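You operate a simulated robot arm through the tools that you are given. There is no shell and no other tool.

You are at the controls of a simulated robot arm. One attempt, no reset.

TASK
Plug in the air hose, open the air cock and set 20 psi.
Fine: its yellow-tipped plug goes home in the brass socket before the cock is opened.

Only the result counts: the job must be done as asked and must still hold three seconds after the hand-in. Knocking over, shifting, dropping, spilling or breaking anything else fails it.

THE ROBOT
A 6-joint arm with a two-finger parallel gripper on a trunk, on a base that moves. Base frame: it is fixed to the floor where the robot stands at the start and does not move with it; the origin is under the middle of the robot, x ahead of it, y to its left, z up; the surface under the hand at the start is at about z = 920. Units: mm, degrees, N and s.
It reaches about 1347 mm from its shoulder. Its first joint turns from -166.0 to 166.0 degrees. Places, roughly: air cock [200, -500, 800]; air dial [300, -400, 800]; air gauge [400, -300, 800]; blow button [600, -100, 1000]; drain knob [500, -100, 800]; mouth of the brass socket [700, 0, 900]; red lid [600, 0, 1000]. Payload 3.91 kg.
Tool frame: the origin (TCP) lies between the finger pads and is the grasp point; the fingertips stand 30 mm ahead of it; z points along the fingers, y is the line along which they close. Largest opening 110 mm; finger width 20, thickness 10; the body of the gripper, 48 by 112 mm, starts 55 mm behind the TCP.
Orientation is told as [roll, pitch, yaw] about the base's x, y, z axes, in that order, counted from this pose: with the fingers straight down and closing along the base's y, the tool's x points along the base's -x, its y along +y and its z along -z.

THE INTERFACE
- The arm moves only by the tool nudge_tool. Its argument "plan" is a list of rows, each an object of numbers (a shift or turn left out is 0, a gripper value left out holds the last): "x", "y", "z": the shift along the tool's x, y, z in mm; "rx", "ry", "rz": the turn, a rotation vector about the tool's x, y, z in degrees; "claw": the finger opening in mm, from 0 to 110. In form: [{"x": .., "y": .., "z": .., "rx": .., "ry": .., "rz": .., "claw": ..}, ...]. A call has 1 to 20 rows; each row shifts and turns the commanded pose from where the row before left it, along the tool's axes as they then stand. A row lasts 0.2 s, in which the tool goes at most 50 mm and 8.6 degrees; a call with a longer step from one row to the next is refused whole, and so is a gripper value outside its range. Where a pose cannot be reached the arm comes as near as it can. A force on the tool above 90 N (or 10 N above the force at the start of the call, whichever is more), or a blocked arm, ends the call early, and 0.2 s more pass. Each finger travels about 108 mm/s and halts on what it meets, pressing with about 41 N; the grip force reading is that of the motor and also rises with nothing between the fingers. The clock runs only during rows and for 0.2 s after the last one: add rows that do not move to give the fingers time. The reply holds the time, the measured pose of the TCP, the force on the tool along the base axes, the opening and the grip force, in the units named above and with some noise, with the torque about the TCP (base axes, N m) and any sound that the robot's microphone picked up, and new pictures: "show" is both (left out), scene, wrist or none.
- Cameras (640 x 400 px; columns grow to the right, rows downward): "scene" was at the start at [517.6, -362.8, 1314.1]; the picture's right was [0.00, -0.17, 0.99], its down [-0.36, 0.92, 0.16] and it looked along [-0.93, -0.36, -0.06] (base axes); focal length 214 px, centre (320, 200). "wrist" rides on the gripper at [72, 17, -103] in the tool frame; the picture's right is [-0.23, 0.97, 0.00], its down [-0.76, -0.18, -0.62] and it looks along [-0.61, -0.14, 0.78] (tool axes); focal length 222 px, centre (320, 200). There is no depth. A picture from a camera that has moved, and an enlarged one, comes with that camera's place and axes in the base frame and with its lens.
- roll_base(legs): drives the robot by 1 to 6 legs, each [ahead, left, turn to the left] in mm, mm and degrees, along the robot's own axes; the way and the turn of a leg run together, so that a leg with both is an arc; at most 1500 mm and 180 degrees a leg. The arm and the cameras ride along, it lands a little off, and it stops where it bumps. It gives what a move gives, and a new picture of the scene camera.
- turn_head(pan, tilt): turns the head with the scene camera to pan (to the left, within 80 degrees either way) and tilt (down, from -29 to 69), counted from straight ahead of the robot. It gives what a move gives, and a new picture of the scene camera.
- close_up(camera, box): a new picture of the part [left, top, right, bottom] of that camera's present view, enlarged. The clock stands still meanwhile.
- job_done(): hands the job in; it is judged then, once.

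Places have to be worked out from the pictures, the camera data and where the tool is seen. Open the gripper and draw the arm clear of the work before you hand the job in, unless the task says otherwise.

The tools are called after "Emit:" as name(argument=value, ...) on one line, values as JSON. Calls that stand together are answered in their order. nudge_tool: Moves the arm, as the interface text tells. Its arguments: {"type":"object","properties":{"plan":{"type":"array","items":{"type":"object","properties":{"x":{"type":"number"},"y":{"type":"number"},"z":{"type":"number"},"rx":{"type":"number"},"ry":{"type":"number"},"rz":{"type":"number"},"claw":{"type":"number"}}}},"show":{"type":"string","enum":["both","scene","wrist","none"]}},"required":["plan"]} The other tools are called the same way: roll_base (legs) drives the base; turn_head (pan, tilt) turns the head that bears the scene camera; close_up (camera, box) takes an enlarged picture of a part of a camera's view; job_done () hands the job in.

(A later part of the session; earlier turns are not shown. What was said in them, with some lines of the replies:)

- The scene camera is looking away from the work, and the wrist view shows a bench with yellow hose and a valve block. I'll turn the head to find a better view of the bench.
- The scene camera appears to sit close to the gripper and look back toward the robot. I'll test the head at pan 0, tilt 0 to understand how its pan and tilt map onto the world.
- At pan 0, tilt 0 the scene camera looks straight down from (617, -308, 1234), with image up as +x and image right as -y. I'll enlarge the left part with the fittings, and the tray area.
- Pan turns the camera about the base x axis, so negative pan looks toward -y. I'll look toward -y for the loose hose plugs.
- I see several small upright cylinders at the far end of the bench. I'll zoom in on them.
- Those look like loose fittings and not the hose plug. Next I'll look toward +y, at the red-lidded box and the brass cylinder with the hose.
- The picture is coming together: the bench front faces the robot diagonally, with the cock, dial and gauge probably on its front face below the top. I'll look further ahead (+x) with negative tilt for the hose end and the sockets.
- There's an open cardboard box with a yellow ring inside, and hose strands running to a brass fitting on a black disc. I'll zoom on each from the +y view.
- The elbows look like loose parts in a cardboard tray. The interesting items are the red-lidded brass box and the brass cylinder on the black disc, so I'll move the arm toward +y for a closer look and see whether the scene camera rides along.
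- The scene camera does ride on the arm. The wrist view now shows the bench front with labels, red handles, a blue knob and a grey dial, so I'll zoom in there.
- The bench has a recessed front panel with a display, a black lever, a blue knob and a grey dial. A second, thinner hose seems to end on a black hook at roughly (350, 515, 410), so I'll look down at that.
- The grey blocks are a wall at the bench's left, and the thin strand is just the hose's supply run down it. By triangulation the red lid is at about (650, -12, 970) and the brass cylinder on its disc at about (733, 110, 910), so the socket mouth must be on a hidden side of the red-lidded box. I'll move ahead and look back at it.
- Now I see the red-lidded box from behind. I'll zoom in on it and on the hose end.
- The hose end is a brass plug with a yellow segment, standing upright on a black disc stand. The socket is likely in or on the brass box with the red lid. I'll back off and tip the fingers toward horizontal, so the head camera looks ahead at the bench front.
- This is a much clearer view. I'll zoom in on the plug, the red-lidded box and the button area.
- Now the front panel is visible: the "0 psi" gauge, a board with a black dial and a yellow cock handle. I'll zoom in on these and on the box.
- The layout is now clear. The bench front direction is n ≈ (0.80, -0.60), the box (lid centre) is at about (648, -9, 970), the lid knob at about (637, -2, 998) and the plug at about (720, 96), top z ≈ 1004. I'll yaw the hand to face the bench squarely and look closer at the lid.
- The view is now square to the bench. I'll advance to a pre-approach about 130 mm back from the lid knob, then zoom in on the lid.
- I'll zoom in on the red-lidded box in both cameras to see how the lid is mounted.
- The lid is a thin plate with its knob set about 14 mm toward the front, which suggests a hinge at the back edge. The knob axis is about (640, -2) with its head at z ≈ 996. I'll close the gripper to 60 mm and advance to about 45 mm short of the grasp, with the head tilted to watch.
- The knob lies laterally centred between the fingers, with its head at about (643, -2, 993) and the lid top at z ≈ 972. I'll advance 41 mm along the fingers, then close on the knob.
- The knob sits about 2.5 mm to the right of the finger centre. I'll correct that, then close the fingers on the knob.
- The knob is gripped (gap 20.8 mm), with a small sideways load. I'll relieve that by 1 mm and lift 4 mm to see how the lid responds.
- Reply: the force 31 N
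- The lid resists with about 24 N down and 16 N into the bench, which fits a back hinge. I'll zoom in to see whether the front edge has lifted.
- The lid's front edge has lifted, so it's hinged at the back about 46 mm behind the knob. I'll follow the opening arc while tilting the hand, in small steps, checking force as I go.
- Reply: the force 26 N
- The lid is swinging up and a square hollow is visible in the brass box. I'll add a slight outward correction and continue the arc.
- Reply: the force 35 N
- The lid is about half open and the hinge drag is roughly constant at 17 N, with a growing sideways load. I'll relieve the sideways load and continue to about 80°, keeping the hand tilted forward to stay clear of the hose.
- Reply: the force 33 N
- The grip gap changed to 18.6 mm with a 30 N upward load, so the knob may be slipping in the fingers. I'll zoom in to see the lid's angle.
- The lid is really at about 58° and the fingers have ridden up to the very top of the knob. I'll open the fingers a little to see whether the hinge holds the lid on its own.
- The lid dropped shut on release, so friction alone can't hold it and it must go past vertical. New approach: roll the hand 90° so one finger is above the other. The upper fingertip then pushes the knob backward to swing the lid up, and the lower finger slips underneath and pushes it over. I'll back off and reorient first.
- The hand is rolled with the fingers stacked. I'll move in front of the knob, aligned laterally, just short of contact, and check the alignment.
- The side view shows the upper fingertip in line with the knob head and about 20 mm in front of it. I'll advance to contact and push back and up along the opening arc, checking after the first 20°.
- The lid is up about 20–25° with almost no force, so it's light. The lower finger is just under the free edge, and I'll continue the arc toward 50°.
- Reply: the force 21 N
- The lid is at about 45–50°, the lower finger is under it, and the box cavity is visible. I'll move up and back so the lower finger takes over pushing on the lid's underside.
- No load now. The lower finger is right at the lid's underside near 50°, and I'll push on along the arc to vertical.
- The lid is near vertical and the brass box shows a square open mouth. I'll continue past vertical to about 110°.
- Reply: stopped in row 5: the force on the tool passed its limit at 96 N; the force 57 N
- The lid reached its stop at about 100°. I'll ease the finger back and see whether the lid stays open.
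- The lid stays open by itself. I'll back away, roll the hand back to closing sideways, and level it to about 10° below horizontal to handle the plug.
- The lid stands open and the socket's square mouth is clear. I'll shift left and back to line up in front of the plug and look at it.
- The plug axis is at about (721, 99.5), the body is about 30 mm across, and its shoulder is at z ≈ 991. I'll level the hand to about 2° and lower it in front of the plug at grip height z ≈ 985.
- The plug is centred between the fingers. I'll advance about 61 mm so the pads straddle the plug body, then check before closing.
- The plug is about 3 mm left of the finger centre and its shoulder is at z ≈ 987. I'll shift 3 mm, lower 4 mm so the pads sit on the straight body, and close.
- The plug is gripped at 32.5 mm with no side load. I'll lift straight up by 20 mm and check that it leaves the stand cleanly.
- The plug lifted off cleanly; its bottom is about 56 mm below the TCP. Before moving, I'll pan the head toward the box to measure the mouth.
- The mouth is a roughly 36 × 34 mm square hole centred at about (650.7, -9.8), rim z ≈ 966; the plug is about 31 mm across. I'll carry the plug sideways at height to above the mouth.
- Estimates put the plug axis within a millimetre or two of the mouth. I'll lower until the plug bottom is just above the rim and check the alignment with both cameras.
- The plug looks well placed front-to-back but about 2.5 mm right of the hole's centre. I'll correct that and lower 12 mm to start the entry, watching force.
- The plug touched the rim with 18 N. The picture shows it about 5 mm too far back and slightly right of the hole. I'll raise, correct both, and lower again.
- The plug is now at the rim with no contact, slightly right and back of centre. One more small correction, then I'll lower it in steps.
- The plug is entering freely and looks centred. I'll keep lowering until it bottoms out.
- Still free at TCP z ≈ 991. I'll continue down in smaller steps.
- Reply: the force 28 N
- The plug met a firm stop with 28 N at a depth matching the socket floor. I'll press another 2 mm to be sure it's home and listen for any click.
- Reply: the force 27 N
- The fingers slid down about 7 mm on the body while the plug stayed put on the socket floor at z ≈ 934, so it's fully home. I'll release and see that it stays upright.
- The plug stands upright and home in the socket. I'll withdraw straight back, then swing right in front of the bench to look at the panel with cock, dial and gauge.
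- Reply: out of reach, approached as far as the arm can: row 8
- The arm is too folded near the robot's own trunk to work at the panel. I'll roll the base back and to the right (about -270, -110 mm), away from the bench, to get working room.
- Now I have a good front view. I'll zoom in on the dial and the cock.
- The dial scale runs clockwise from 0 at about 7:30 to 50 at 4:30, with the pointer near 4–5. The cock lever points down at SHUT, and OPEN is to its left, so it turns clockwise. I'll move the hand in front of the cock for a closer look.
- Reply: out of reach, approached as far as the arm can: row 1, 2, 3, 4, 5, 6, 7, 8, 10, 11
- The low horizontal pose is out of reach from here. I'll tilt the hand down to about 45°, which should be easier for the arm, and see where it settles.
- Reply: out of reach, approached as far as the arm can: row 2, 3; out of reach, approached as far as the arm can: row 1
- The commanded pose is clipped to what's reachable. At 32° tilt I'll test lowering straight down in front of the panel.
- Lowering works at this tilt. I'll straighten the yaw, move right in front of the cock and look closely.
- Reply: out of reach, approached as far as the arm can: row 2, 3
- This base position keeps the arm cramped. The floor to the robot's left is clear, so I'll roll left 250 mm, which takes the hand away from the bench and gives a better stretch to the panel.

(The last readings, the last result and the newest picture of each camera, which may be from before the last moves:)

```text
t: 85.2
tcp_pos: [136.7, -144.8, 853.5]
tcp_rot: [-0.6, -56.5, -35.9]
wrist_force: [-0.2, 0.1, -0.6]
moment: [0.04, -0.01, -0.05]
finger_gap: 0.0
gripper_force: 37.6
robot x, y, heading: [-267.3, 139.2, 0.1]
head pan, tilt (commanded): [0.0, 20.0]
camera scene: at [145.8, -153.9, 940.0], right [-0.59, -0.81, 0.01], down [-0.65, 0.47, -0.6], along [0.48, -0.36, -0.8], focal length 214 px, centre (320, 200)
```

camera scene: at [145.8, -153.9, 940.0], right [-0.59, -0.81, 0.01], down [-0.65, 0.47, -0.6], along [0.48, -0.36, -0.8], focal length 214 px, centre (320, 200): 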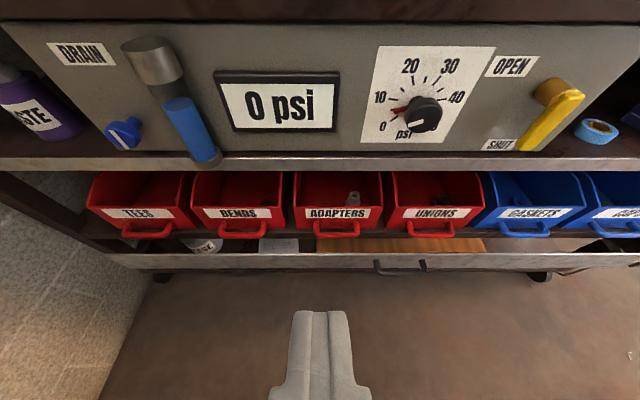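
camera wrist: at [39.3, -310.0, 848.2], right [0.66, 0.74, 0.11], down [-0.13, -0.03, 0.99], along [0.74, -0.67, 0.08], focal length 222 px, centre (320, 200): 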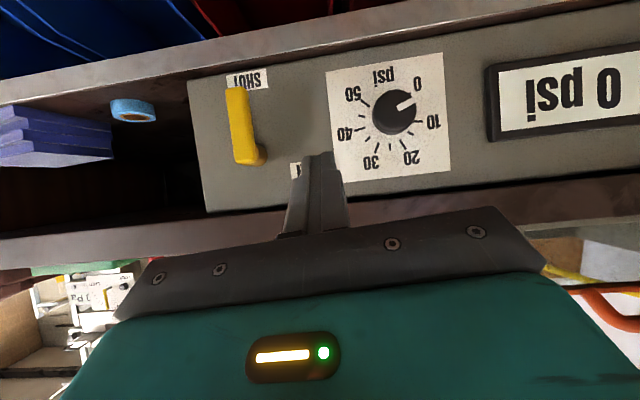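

Excellent view from here. The cock pivot is at about l = -324, z ≈ 811, with the lever standing off to n ≈ 450 and hanging to z ≈ 747. I'll bring the closed fingers to the right of the lever, staying about 100 mm in front of the panel first.

Emit:
nudge_tool(plan=[{"x": -1.7, "y": -40.5, "z": 21.4}, {"x": -1.7, "y": -40.5, "z": 21.4}, {"x": -1.7, "y": -40.5, "z": 21.4}, {"x": -1.7, "y": -40.5, "z": 21.4}, {"x": -1.7, "y": -40.5, "z": 21.4}, {"x": -1.7, "y": -40.5, "z": 21.4}, {"x": -1.7, "y": -40.5, "z": 21.4}, {"x": -1.7, "y": -40.5, "z": 21.4}], show="both")

```text
t: 87.0
tcp_pos: [63.9, -494.4, 768.9]
tcp_rot: [-0.5, -56.7, -35.8]
wrist_force: [0.6, -0.1, 0.2]
moment: [-0.04, 0.01, 0.02]
finger_gap: 0.0
gripper_force: 37.7
robot x, y, heading: [-265.3, 139.9, -0.0]
head pan, tilt (commanded): [0.0, 20.0]
camera scene: at [74.0, -503.0, 855.8], right [-0.59, -0.81, 0.01], down [-0.65, 0.47, -0.6], along [0.48, -0.36, -0.8], focal length 214 px, centre (320, 200)
camera wrist: at [-27.1, -407.1, 765.5], right [0.68, 0.71, 0.18], down [-0.18, -0.08, 0.98], along [0.71, -0.7, 0.08], focal length 222 px, centre (320, 200)
```

scene: 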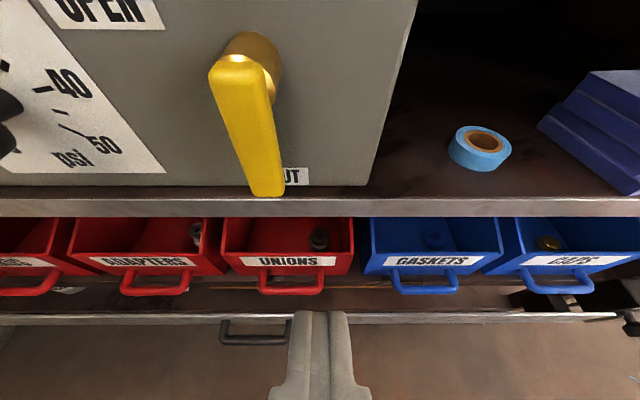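
wrist: 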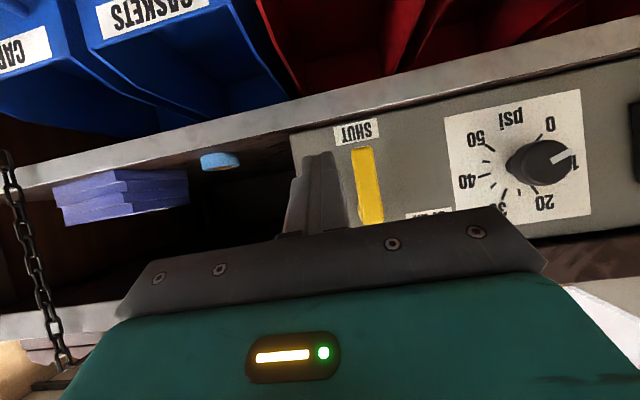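

The lever spans about l = -337 to -316, and the fingertips are 12 mm to its right. I'll advance to depth n ≈ 443 beside the lever.

Emit:
nudge_tool(plan=[{"x": -17.8, "z": 27}, {"x": -17.8, "z": 27}, {"x": -17.8, "z": 27}], show="both")

```text
t: 87.8
tcp_pos: [142.4, -551.1, 772.7]
tcp_rot: [-0.7, -56.7, -35.6]
wrist_force: [-1.3, 0.4, 1.2]
moment: [0.0, 0.0, 0.01]
finger_gap: 0.2
gripper_force: 37.3
robot x, y, heading: [-266.8, 140.7, -0.1]
head pan, tilt (commanded): [0.0, 20.0]
camera scene: at [150.6, -560.1, 857.9], right [-0.59, -0.81, 0.01], down [-0.65, 0.47, -0.6], along [0.48, -0.36, -0.8], focal length 214 px, centre (320, 200)
camera wrist: at [49.5, -464.2, 767.6], right [0.68, 0.71, 0.18], down [-0.18, -0.08, 0.98], along [0.71, -0.7, 0.08], focal length 222 px, centre (320, 200)
```

scene: 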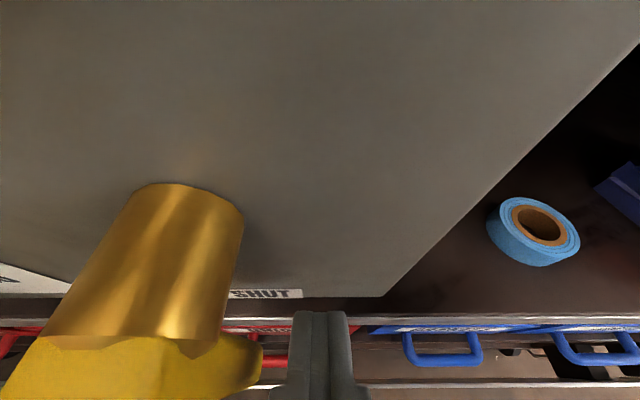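
wrist: 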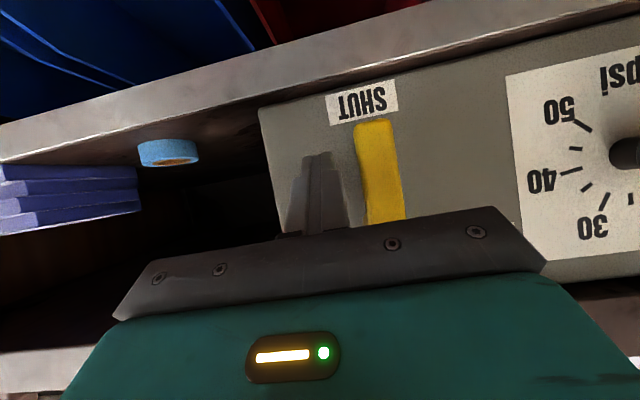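

The fingertip is beside the lever at the right depth. I'll push it left along its arc toward OPEN, checking halfway.

Emit:
nudge_tool(plan=[{"y": 5.9, "x": 0.4, "z": 0.3}, {"y": 5.8, "x": 0.4, "z": 0.3}, {"y": 5.8, "x": 1.6, "z": 1.05}, {"y": 5.8, "x": 1.6, "z": 1.05}, {"y": 6, "x": 0.3, "z": 0.2}, {"y": 5.9, "x": 0.3, "z": 0.2}, {"y": 5.9, "x": -0.9, "z": -0.6}, {"y": 5.8, "x": -0.9, "z": -0.6}], show="wrist")

```text
t: 89.6
tcp_pos: [172.9, -516.0, 770.2]
tcp_rot: [-0.6, -56.6, -35.8]
wrist_force: [-0.9, -0.9, -1.1]
moment: [-0.01, 0.02, -0.02]
finger_gap: 0.0
gripper_force: 38.1
robot x, y, heading: [-263.8, 140.5, 0.0]
head pan, tilt (commanded): [0.0, 20.0]
camera wrist: at [80.5, -428.1, 764.9], right [0.68, 0.71, 0.18], down [-0.18, -0.08, 0.98], along [0.71, -0.7, 0.08], focal length 222 px, centre (320, 200)
```

wrist: 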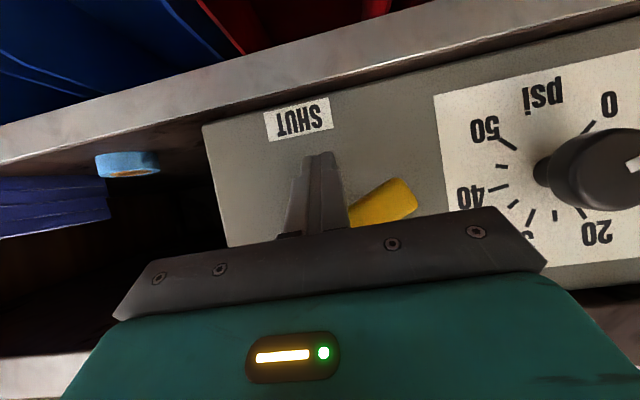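

The lever is turning freely and is now about two-thirds of the way. I'll continue up and left to bring it fully to OPEN.

Emit:
nudge_tool(plan=[{"y": 5.4, "x": -2.1, "z": -1.4}, {"y": 5.3, "x": -2.1, "z": -1.4}, {"y": 4.6, "x": -3.2, "z": -2.1}, {"y": 4.5, "x": -3.2, "z": -2.1}, {"y": 3.5, "x": -4.2, "z": -2.7}, {"y": 3.5, "x": -4.2, "z": -2.7}], show="both")

```text
t: 91.0
tcp_pos: [183.8, -494.3, 783.3]
tcp_rot: [-0.2, -56.0, -36.4]
wrist_force: [-38.8, -8.8, -83.1]
moment: [0.8, -0.81, -0.25]
finger_gap: 0.0
gripper_force: 37.8
robot x, y, heading: [-267.1, 140.1, -0.1]
head pan, tilt (commanded): [0.0, 20.0]
camera scene: at [194.4, -504.9, 870.4], right [-0.6, -0.8, 0.0], down [-0.65, 0.48, -0.59], along [0.47, -0.35, -0.81], focal length 214 px, centre (320, 200)
camera wrist: at [93.2, -407.5, 781.8], right [0.68, 0.71, 0.19], down [-0.18, -0.09, 0.98], along [0.71, -0.7, 0.07], focal length 222 px, centre (320, 200)
```

scene: 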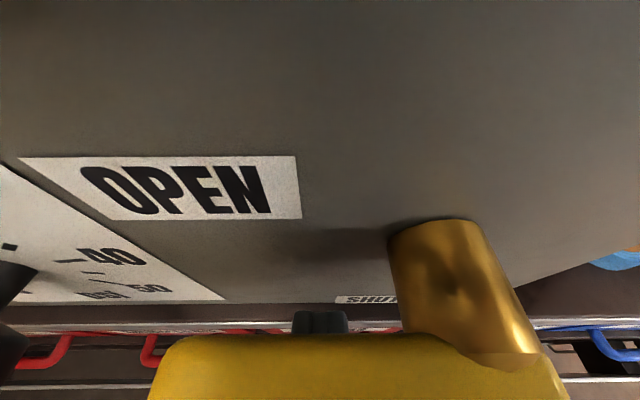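
wrist: 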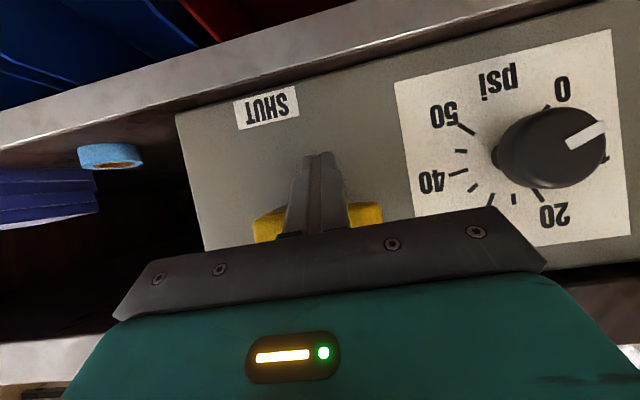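

The lever is against its stop, horizontal at OPEN, with 83 N of push. I'll ease down off it, then back away from the panel.

Emit:
nudge_tool(plan=[{"x": 5, "z": 3.3}, {"x": 6.7, "z": 4.4}, {"x": 16.6, "z": -25}, {"x": 16.6, "z": -25}, {"x": 22, "z": -33}, {"x": 22, "z": -33}], show="none")

Emit:
nudge_tool(plan=[{"x": -8, "y": 35, "z": -15}, {"x": -8, "y": 35, "z": -15}, {"x": -8, "y": 35, "z": -10}], show="scene")

```text
t: 92.4
tcp_pos: [74.7, -411.6, 777.6]
tcp_rot: [-0.6, -56.7, -35.8]
wrist_force: [0.1, -0.3, -1.0]
moment: [0.04, 0.04, 0.0]
finger_gap: 0.0
gripper_force: 37.7
robot x, y, heading: [-265.9, 138.2, 0.2]
head pan, tilt (commanded): [0.0, 20.0]
```

```text
t: 93.2
tcp_pos: [120.4, -316.0, 818.7]
tcp_rot: [-0.6, -56.6, -35.9]
wrist_force: [1.2, -0.7, -0.4]
moment: [0.02, 0.02, 0.04]
finger_gap: 0.0
gripper_force: 37.8
robot x, y, heading: [-264.4, 137.4, -0.1]
head pan, tilt (commanded): [0.0, 20.0]
camera scene: at [130.4, -325.5, 904.7], right [-0.59, -0.81, 0.01], down [-0.65, 0.47, -0.6], along [0.48, -0.36, -0.8], focal length 214 px, centre (320, 200)
```

scene: 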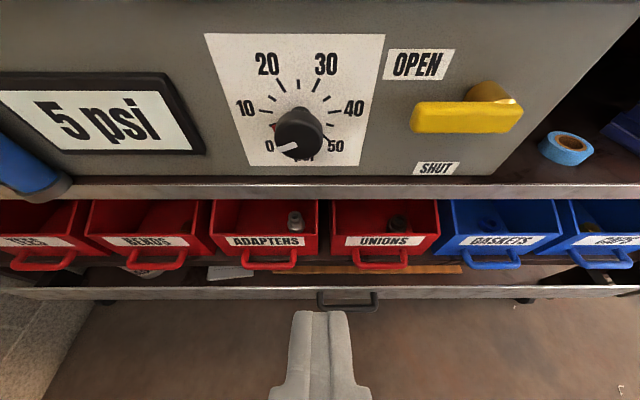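

The gauge now reads 5 psi, so the plug is feeding air and the cock is open. Next is the dial: I'll level the hand so its axis matches the knob's, and see if that's reachable here.

Emit:
nudge_tool(plan=[{"ry": -7, "claw": 70}, {"ry": -7}, {"ry": -7}, {"ry": -7}], show="none")

```text
t: 94.2
tcp_pos: [122.2, -315.3, 818.5]
tcp_rot: [-4.2, -84.7, -32.1]
wrist_force: [-0.1, 0.5, -0.8]
moment: [0.01, 0.01, -0.01]
finger_gap: 70.1
gripper_force: 0.0
robot x, y, heading: [-267.9, 138.7, -0.1]
head pan, tilt (commanded): [0.0, 20.0]
```

Level is reachable here. I'll finish levelling and move to about 60 mm in front of the dial knob, centred on it, then check.

Emit:
nudge_tool(plan=[{"ry": -4}, {"x": 9.8, "y": 5.3, "z": 31.6}, {"x": 9.8, "y": 5.3, "z": 31.6}, {"x": 9.8, "y": 5.3, "z": 31.6}], show="both")

Emit:
close_up(camera="scene", box=[200, 200, 440, 400])

```text
t: 95.2
tcp_pos: [209.4, -360.4, 787.2]
tcp_rot: [-13.4, -88.6, -22.9]
wrist_force: [0.4, -0.7, 0.1]
moment: [-0.01, -0.01, 0.03]
finger_gap: 69.9
gripper_force: 0.0
out of reach, approached as far as the arm can: row 1
robot x, y, heading: [-265.5, 135.9, 0.2]
head pan, tilt (commanded): [0.0, 20.0]
camera scene: at [179.8, -341.2, 867.6], right [-0.59, -0.81, 0.01], down [-0.3, 0.21, -0.93], along [0.75, -0.55, -0.36], focal length 214 px, centre (320, 200)
camera wrist: at [133.5, -285.8, 717.7], right [0.58, 0.78, 0.22], down [-0.59, 0.22, 0.78], along [0.56, -0.58, 0.59], focal length 222 px, centre (320, 200)
```

scene: 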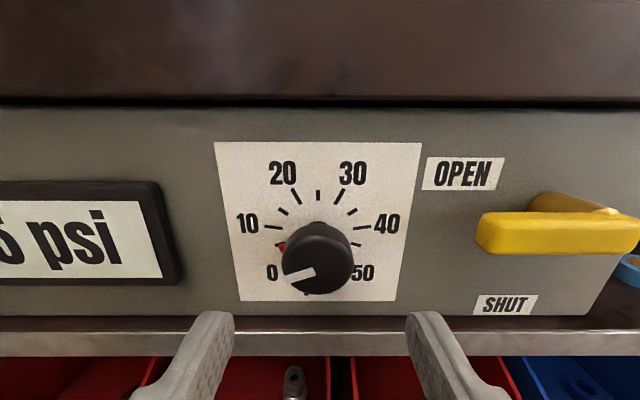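
wrist: 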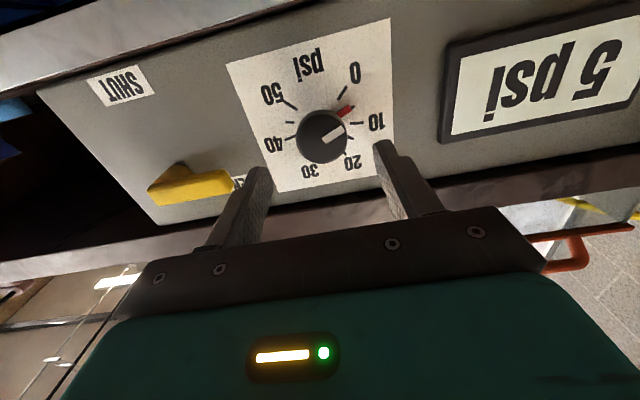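

```text
2.00 times, centred on (320, 300) of scene
camera zoom: at [179.8, -341.2, 867.6], right [-0.59, -0.81, 0.01], down [-0.3, 0.21, -0.93], along [0.75, -0.55, -0.36], focal length 429 px, centre (320, 0)
```

zoom: 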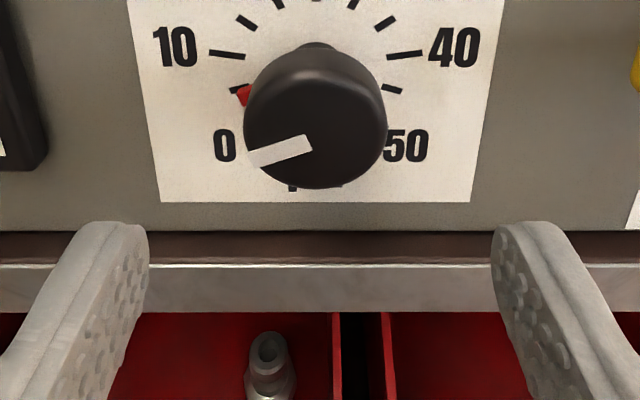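

The knob is centred and the fingers straddle it. I'll advance 57 mm so the tips stop about 12 mm short of the panel, then look before gripping.

Emit:
nudge_tool(plan=[{"x": -0.5, "y": 0.6, "z": 19}, {"x": -0.5, "z": 19}, {"x": -0.4, "z": 19}], show="both")

```text
t: 96.0
tcp_pos: [256.3, -393.5, 788.6]
tcp_rot: [-13.5, -88.7, -22.8]
wrist_force: [-0.8, -0.7, -0.2]
moment: [-0.01, 0.02, 0.0]
finger_gap: 69.9
gripper_force: 0.0
robot x, y, heading: [-269.7, 142.3, 0.1]
head pan, tilt (commanded): [0.0, 20.0]
camera scene: at [226.6, -374.7, 866.8], right [-0.59, -0.81, 0.01], down [-0.3, 0.21, -0.93], along [0.75, -0.55, -0.36], focal length 214 px, centre (320, 200)
camera wrist: at [180.1, -319.3, 716.9], right [0.58, 0.78, 0.22], down [-0.59, 0.22, 0.78], along [0.56, -0.58, 0.59], focal length 222 px, centre (320, 200)
```

scene: 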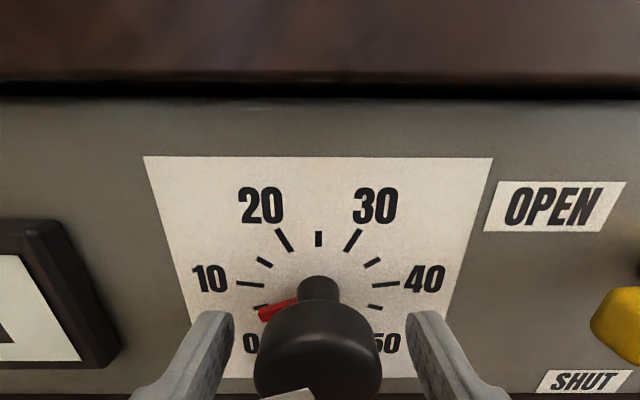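
wrist: 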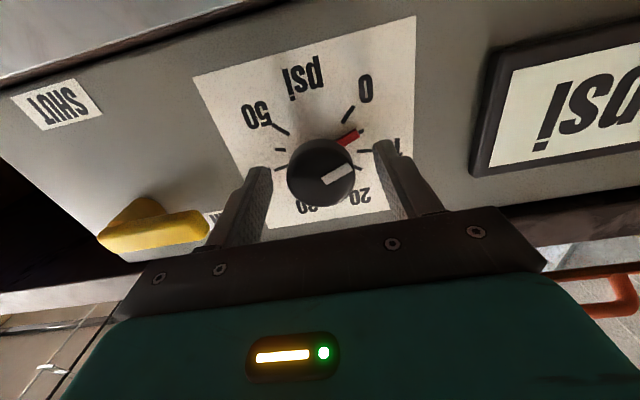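

The fingers straddle the knob and the red pointer sits at 5. I'll close on it.

Emit:
nudge_tool(plan=[{"claw": 34}, {"claw": 34}, {"claw": 34}], show="wrist")

```text
t: 96.8
tcp_pos: [256.6, -393.6, 786.6]
tcp_rot: [-13.6, -88.6, -22.7]
wrist_force: [5.8, 4.8, -2.0]
moment: [0.06, 0.08, 0.16]
finger_gap: 41.2
gripper_force: 44.5
robot x, y, heading: [-265.4, 136.6, -0.2]
head pan, tilt (commanded): [0.0, 20.0]
camera wrist: at [180.5, -318.8, 716.9], right [0.58, 0.78, 0.22], down [-0.59, 0.22, 0.78], along [0.56, -0.58, 0.59], focal length 222 px, centre (320, 200)
```

wrist: 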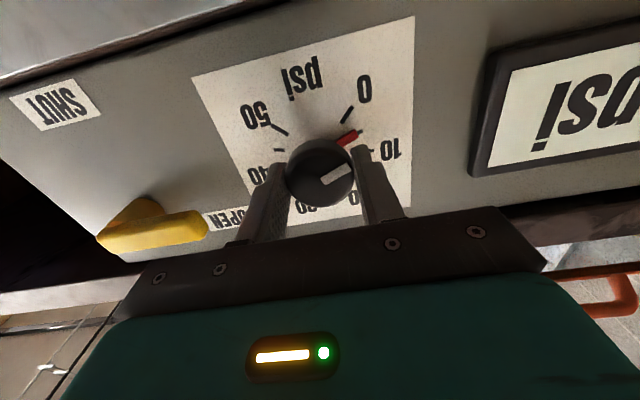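

Gripped at 41 mm. I'll turn clockwise 20° first and check the load and the gauge.

Emit:
nudge_tool(plan=[{"y": 0.6}, {"rz": 7}, {"rz": 7}, {"rz": 6}], show="both")

```text
t: 97.8
tcp_pos: [255.4, -392.0, 787.1]
tcp_rot: [85.8, -70.2, -122.3]
wrist_force: [1.9, 9.4, -7.7]
moment: [0.05, 0.06, 0.34]
finger_gap: 41.1
gripper_force: 44.9
robot x, y, heading: [-267.9, 138.7, 0.1]
head pan, tilt (commanded): [0.0, 20.0]
camera scene: at [211.2, -395.8, 862.3], right [-0.56, -0.75, -0.34], down [-0.11, 0.47, -0.88], along [0.82, -0.46, -0.35], focal length 214 px, centre (320, 200)
camera wrist: at [194.8, -299.7, 727.1], right [0.51, 0.67, 0.54], down [-0.74, 0.02, 0.67], along [0.44, -0.74, 0.5], focal length 222 px, centre (320, 200)
```

scene: 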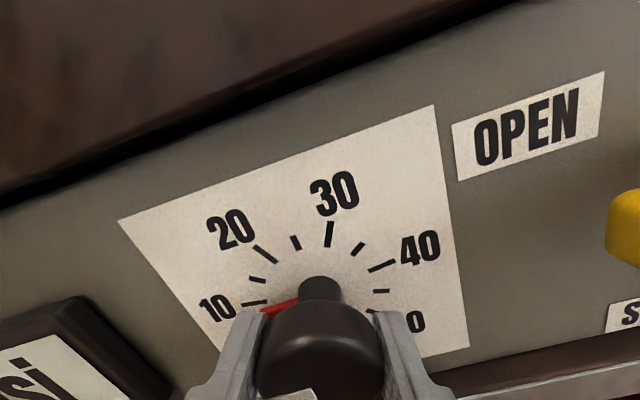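
wrist: 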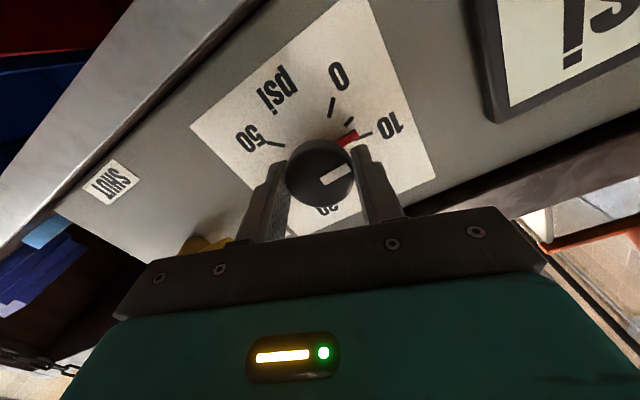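

The knob turns with the hand, with the pointer now just short of 10. I'll turn another 48°, then look at the gauge.

Emit:
nudge_tool(plan=[{"rz": 8}, {"rz": 8}, {"rz": 8}, {"rz": 8}, {"rz": 8}, {"rz": 8}], show="both")

Emit:
turn_head(pan=0, tilt=-15)

```text
t: 99.2
tcp_pos: [255.7, -393.7, 787.6]
tcp_rot: [88.3, -22.2, -125.6]
wrist_force: [-8.7, 17.2, -29.8]
moment: [0.47, 0.66, 0.68]
finger_gap: 41.5
gripper_force: 45.1
robot x, y, heading: [-266.3, 141.5, 0.3]
head pan, tilt (commanded): [0.0, 20.0]
camera scene: at [183.2, -432.6, 818.7], right [-0.24, -0.29, -0.93], down [0.23, 0.91, -0.35], along [0.94, -0.3, -0.15], focal length 214 px, centre (320, 200)
camera wrist: at [215.3, -274.4, 778.1], right [0.11, 0.11, 0.99], down [-0.96, -0.26, 0.14], along [0.27, -0.96, 0.08], focal length 222 px, centre (320, 200)
```

scene: 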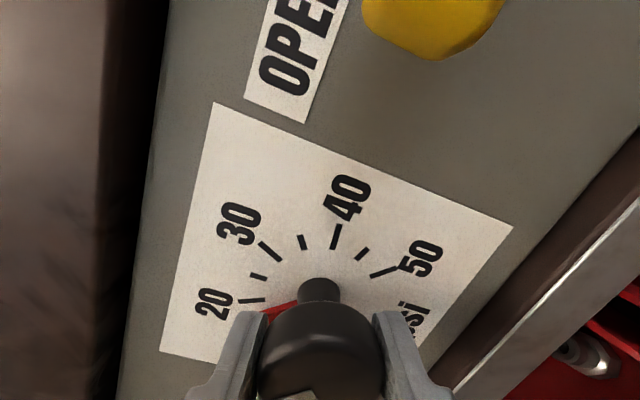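
wrist: 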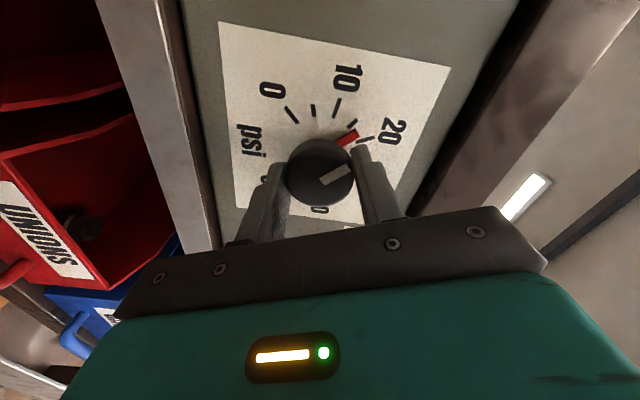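

```text
t: 100.2
tcp_pos: [254.7, -392.5, 787.9]
tcp_rot: [88.4, -22.2, -125.5]
wrist_force: [-14.9, 21.4, -39.9]
moment: [0.61, 0.86, 0.24]
finger_gap: 41.1
gripper_force: 44.7
robot x, y, heading: [-264.9, 138.4, -0.2]
head pan, tilt (commanded): [0.0, -15.0]
camera scene: at [143.7, -466.3, 840.0], right [-0.24, -0.29, -0.92], down [0.73, 0.57, -0.37], along [0.64, -0.77, 0.07], focal length 214 px, centre (320, 200)
```

scene: 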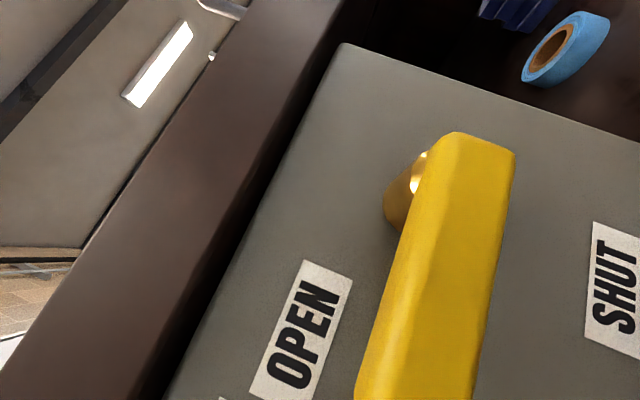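

The pointer is near 18. The gauge lies in the head's downward direction now, so I'll tilt down to read it.

Emit:
turn_head(pan=0, tilt=60)

```text
t: 101.7
tcp_pos: [254.8, -394.5, 787.5]
tcp_rot: [88.5, -22.3, -125.6]
wrist_force: [-14.8, 20.4, -41.5]
moment: [0.57, 0.82, 0.07]
finger_gap: 41.1
gripper_force: 45.6
robot x, y, heading: [-269.1, 140.0, -0.1]
head pan, tilt (commanded): [0.0, 60.0]
camera scene: at [193.3, -373.4, 797.5], right [-0.24, -0.29, -0.92], down [-0.43, 0.89, -0.17], along [0.87, 0.35, -0.34], focal length 214 px, centre (320, 200)
```

scene: 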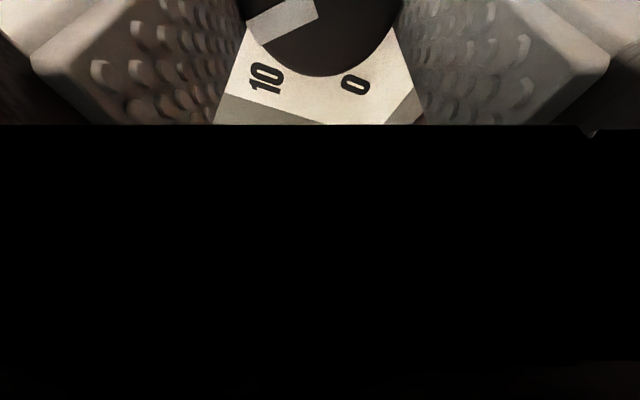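

The gripper body blocks that view. I'll read the pointer from the wrist camera.

Emit:
close_up(camera="wrist", box=[220, 60, 440, 220])

Emit:
turn_head(pan=0, tilt=20)

Emit:
close_up(camera="scene", box=[180, 180, 400, 340])

```text
2.50 times, centred on (330, 140) of wrist
camera zoom: at [215.3, -274.6, 777.9], right [0.12, 0.11, 0.99], down [-0.96, -0.26, 0.14], along [0.27, -0.96, 0.08], focal length 555 px, centre (295, 350)
```

zoom: 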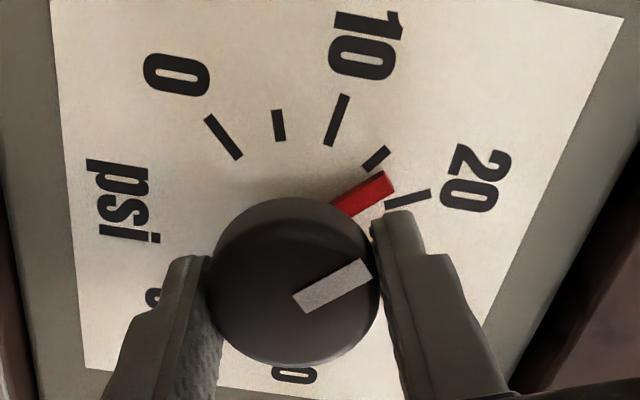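

```text
t: 102.7
tcp_pos: [256.5, -394.4, 786.2]
tcp_rot: [88.4, -22.3, -125.6]
wrist_force: [-13.5, 17.4, -41.5]
moment: [0.59, 0.84, 0.08]
finger_gap: 41.4
gripper_force: 45.4
robot x, y, heading: [-264.7, 137.9, -0.2]
head pan, tilt (commanded): [0.0, 20.0]
camera scene: at [183.4, -432.7, 818.9], right [-0.24, -0.29, -0.92], down [0.23, 0.91, -0.35], along [0.94, -0.3, -0.15], focal length 214 px, centre (320, 200)
```

scene: 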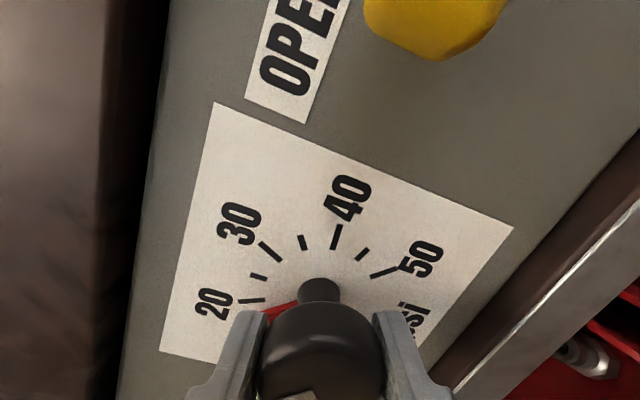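

```text
2.50 times, centred on (290, 260) of scene
camera zoom: at [183.4, -432.7, 818.9], right [-0.24, -0.29, -0.92], down [0.23, 0.91, -0.35], along [0.94, -0.3, -0.15], focal length 536 px, centre (395, 50)
```

zoom: 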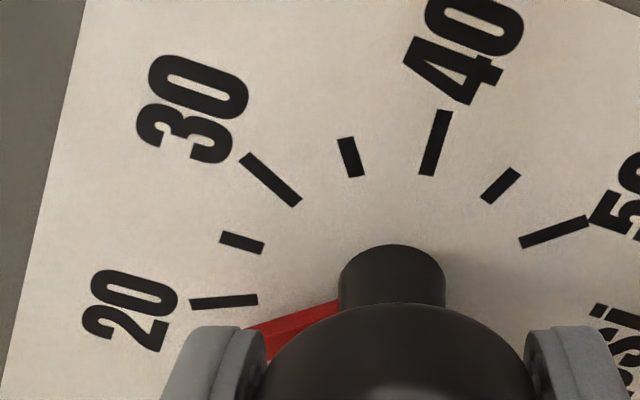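

The pointer reads about 17.6, as computed. I'll relieve the vertical load with a small downward shift and turn the last 13°.

Emit:
nudge_tool(plan=[{"x": 1.0, "y": -2.6}, {"rz": 6.5}, {"rz": 6.5}, {}], show="wrist")

Emit:
close_up(camera="wrist", box=[220, 60, 440, 220])

```text
t: 103.7
tcp_pos: [255.9, -393.9, 788.2]
tcp_rot: [88.6, -9.4, -126.2]
wrist_force: [-2.1, 6.1, -18.1]
moment: [0.22, 0.28, 0.36]
finger_gap: 41.5
gripper_force: 44.4
robot x, y, heading: [-265.5, 138.8, 0.0]
head pan, tilt (commanded): [0.0, 20.0]
camera wrist: at [216.2, -274.7, 794.2], right [-0.02, -0.07, 1.0], down [-0.96, -0.26, -0.04], along [0.26, -0.96, -0.06], focal length 222 px, centre (320, 200)
```

wrist: 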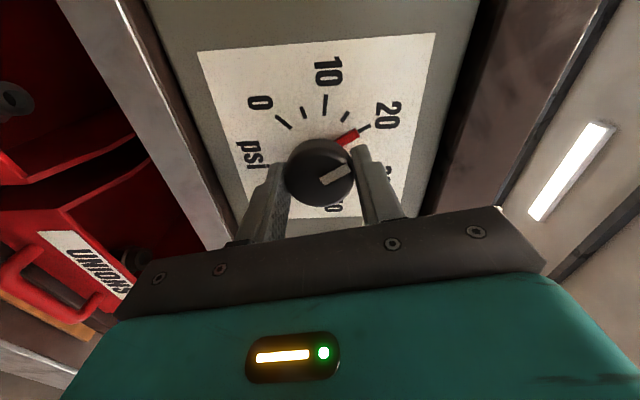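

```text
2.50 times, centred on (330, 140) of wrist
camera zoom: at [216.2, -274.7, 794.2], right [-0.02, -0.07, 1.0], down [-0.96, -0.26, -0.04], along [0.26, -0.96, -0.06], focal length 555 px, centre (295, 350)
```

zoom: 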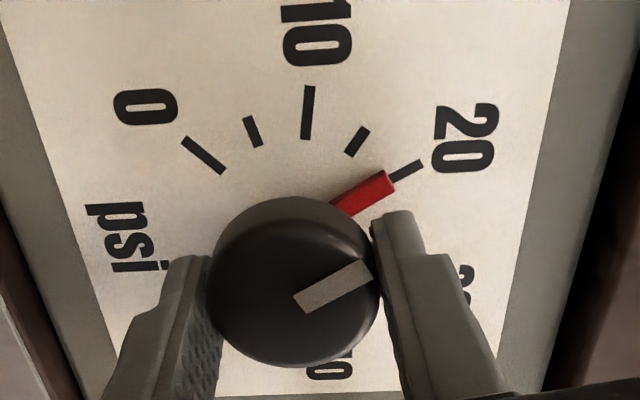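

The pointer is exactly on the 20 tick. I'll open the fingers and withdraw straight back, then read the gauge.

Emit:
nudge_tool(plan=[{"claw": 55}, {"claw": 66}, {}, {"z": -30}, {"z": -45}, {"z": -45}], show="none")

Emit:
turn_head(pan=0, tilt=25)

```text
t: 105.1
tcp_pos: [159.7, -320.8, 787.5]
tcp_rot: [88.5, -9.3, -126.1]
wrist_force: [0.5, 0.5, -0.5]
moment: [0.03, -0.02, -0.01]
finger_gap: 66.3
gripper_force: 0.0
robot x, y, heading: [-265.2, 140.6, -0.0]
head pan, tilt (commanded): [0.0, 20.0]
```

```text
t: 105.8
tcp_pos: [161.4, -321.3, 787.2]
tcp_rot: [88.5, -9.2, -126.0]
wrist_force: [-1.0, -0.2, 0.0]
moment: [-0.01, -0.04, 0.0]
finger_gap: 66.2
gripper_force: 0.1
robot x, y, heading: [-267.3, 137.7, 0.1]
head pan, tilt (commanded): [0.0, 25.0]
camera scene: at [88.7, -356.5, 800.3], right [-0.11, -0.12, -0.99], down [0.19, 0.97, -0.14], along [0.98, -0.2, -0.09], focal length 214 px, centre (320, 200)
```

scene: 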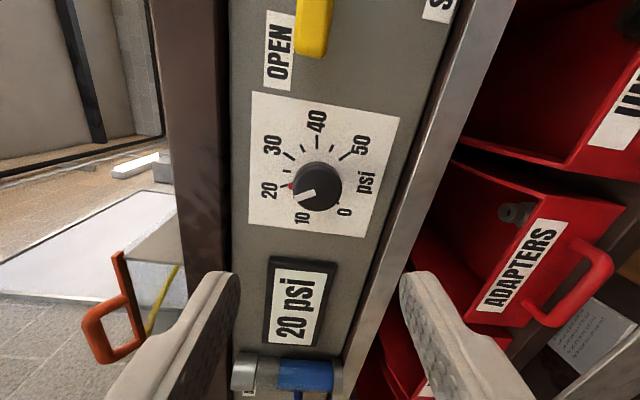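

The gauge reads 20 psi. I'll zoom in to confirm, then draw the arm away and check on the plug.

Emit:
close_up(camera="scene", box=[230, 80, 420, 360])

Emit:
nudge_tool(plan=[{"z": -40}, {"z": -40}, {"rz": -8.2}, {"rz": -8.2}, {"rz": -8.2}, {"rz": -8.2}, {"rz": -8.2}, {"rz": -8.2}, {"rz": -8.2}, {"rz": -8.2}, {"rz": -8.2}, {"rz": -7.2}], show="none")

```text
1.43 times, centred on (325, 220) of scene
camera zoom: at [88.7, -356.5, 800.3], right [-0.11, -0.12, -0.99], down [0.19, 0.97, -0.14], along [0.98, -0.2, -0.09], focal length 306 px, centre (313, 171)
```

zoom: 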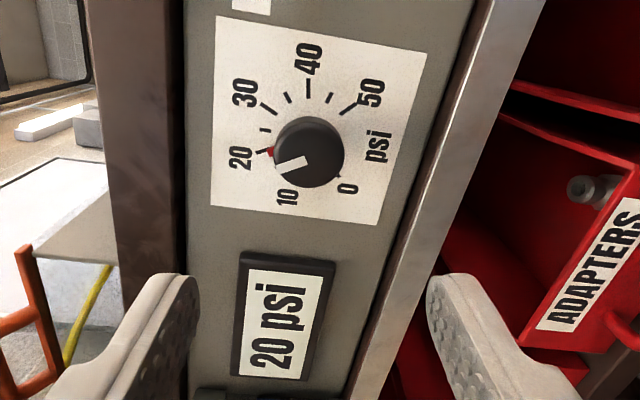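

```text
t: 108.4
tcp_pos: [118.4, -326.5, 816.9]
tcp_rot: [-18.8, -88.6, -17.5]
wrist_force: [-0.3, -0.1, 0.5]
moment: [-0.02, 0.03, -0.03]
finger_gap: 65.8
gripper_force: 0.0
out of reach, approached as far as the arm can: row 1, 2
robot x, y, heading: [-263.2, 139.5, 0.0]
head pan, tilt (commanded): [0.0, 25.0]
```

The gauge confirms 20 psi and the hand is clear of the panel. I'll look left and up to verify the plug and lid.

Emit:
turn_head(pan=62, tilt=-5)

```text
t: 109.7
tcp_pos: [119.4, -326.9, 817.6]
tcp_rot: [-11.6, -88.6, -24.6]
wrist_force: [0.3, -0.3, -1.0]
moment: [0.0, -0.02, 0.02]
finger_gap: 66.2
gripper_force: 0.1
robot x, y, heading: [-270.5, 137.7, 0.1]
head pan, tilt (commanded): [62.0, -5.0]
camera scene: at [94.6, -215.2, 937.7], right [0.43, -0.9, -0.02], down [0.06, 0.05, -1.0], along [0.9, 0.43, 0.07], focal length 214 px, centre (320, 200)
```

scene: 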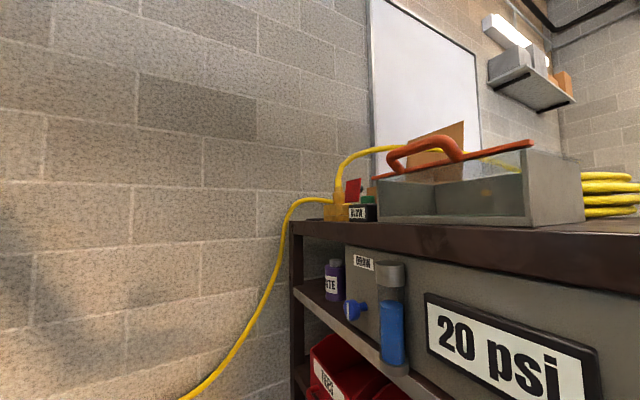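

Emit:
close_up(camera="scene", box=[290, 130, 450, 240])

```text
3.64 times, centred on (370, 185) of scene
camera zoom: at [94.6, -215.2, 937.7], right [0.43, -0.9, -0.02], down [0.06, 0.05, -1.0], along [0.9, 0.43, 0.07], focal length 780 px, centre (138, 254)
```

zoom: 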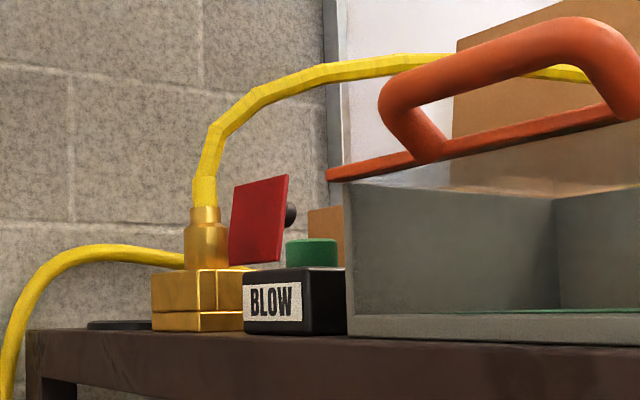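

The plug stands in the brass socket with the lid open, the cock is at OPEN, the gauge reads 20 psi, and the open gripper is well clear of the work. I'm handing the job in.

Emit:
job_done()

```text
The job is handed in.
```

The air hose is plugged in, the cock is open and the gauge reads 20 psi. I've handed the job in; I don't have the judge's result.

- **Plug:** The yellow-tipped plug went into the brass socket before I touched the cock. I opened the red lid first and pressed the plug down until it hit the bottom. In the last picture it was standing upright in the socket, with the lid open.
- **Cock:** The yellow lever is turned from SHUT to OPEN, against its stop.
- **Pressure:** The gauge read 5 psi once the cock was open. I turned the dial until its pointer was on 20, and the gauge then showed 20 psi.

On the first try the lid slipped out of the gripper and dropped shut, so I opened it a second way. I saw nothing knocked over or shifted. The robot base moved about 300 mm to reach the panel. The gripper is open and clear of the bench.
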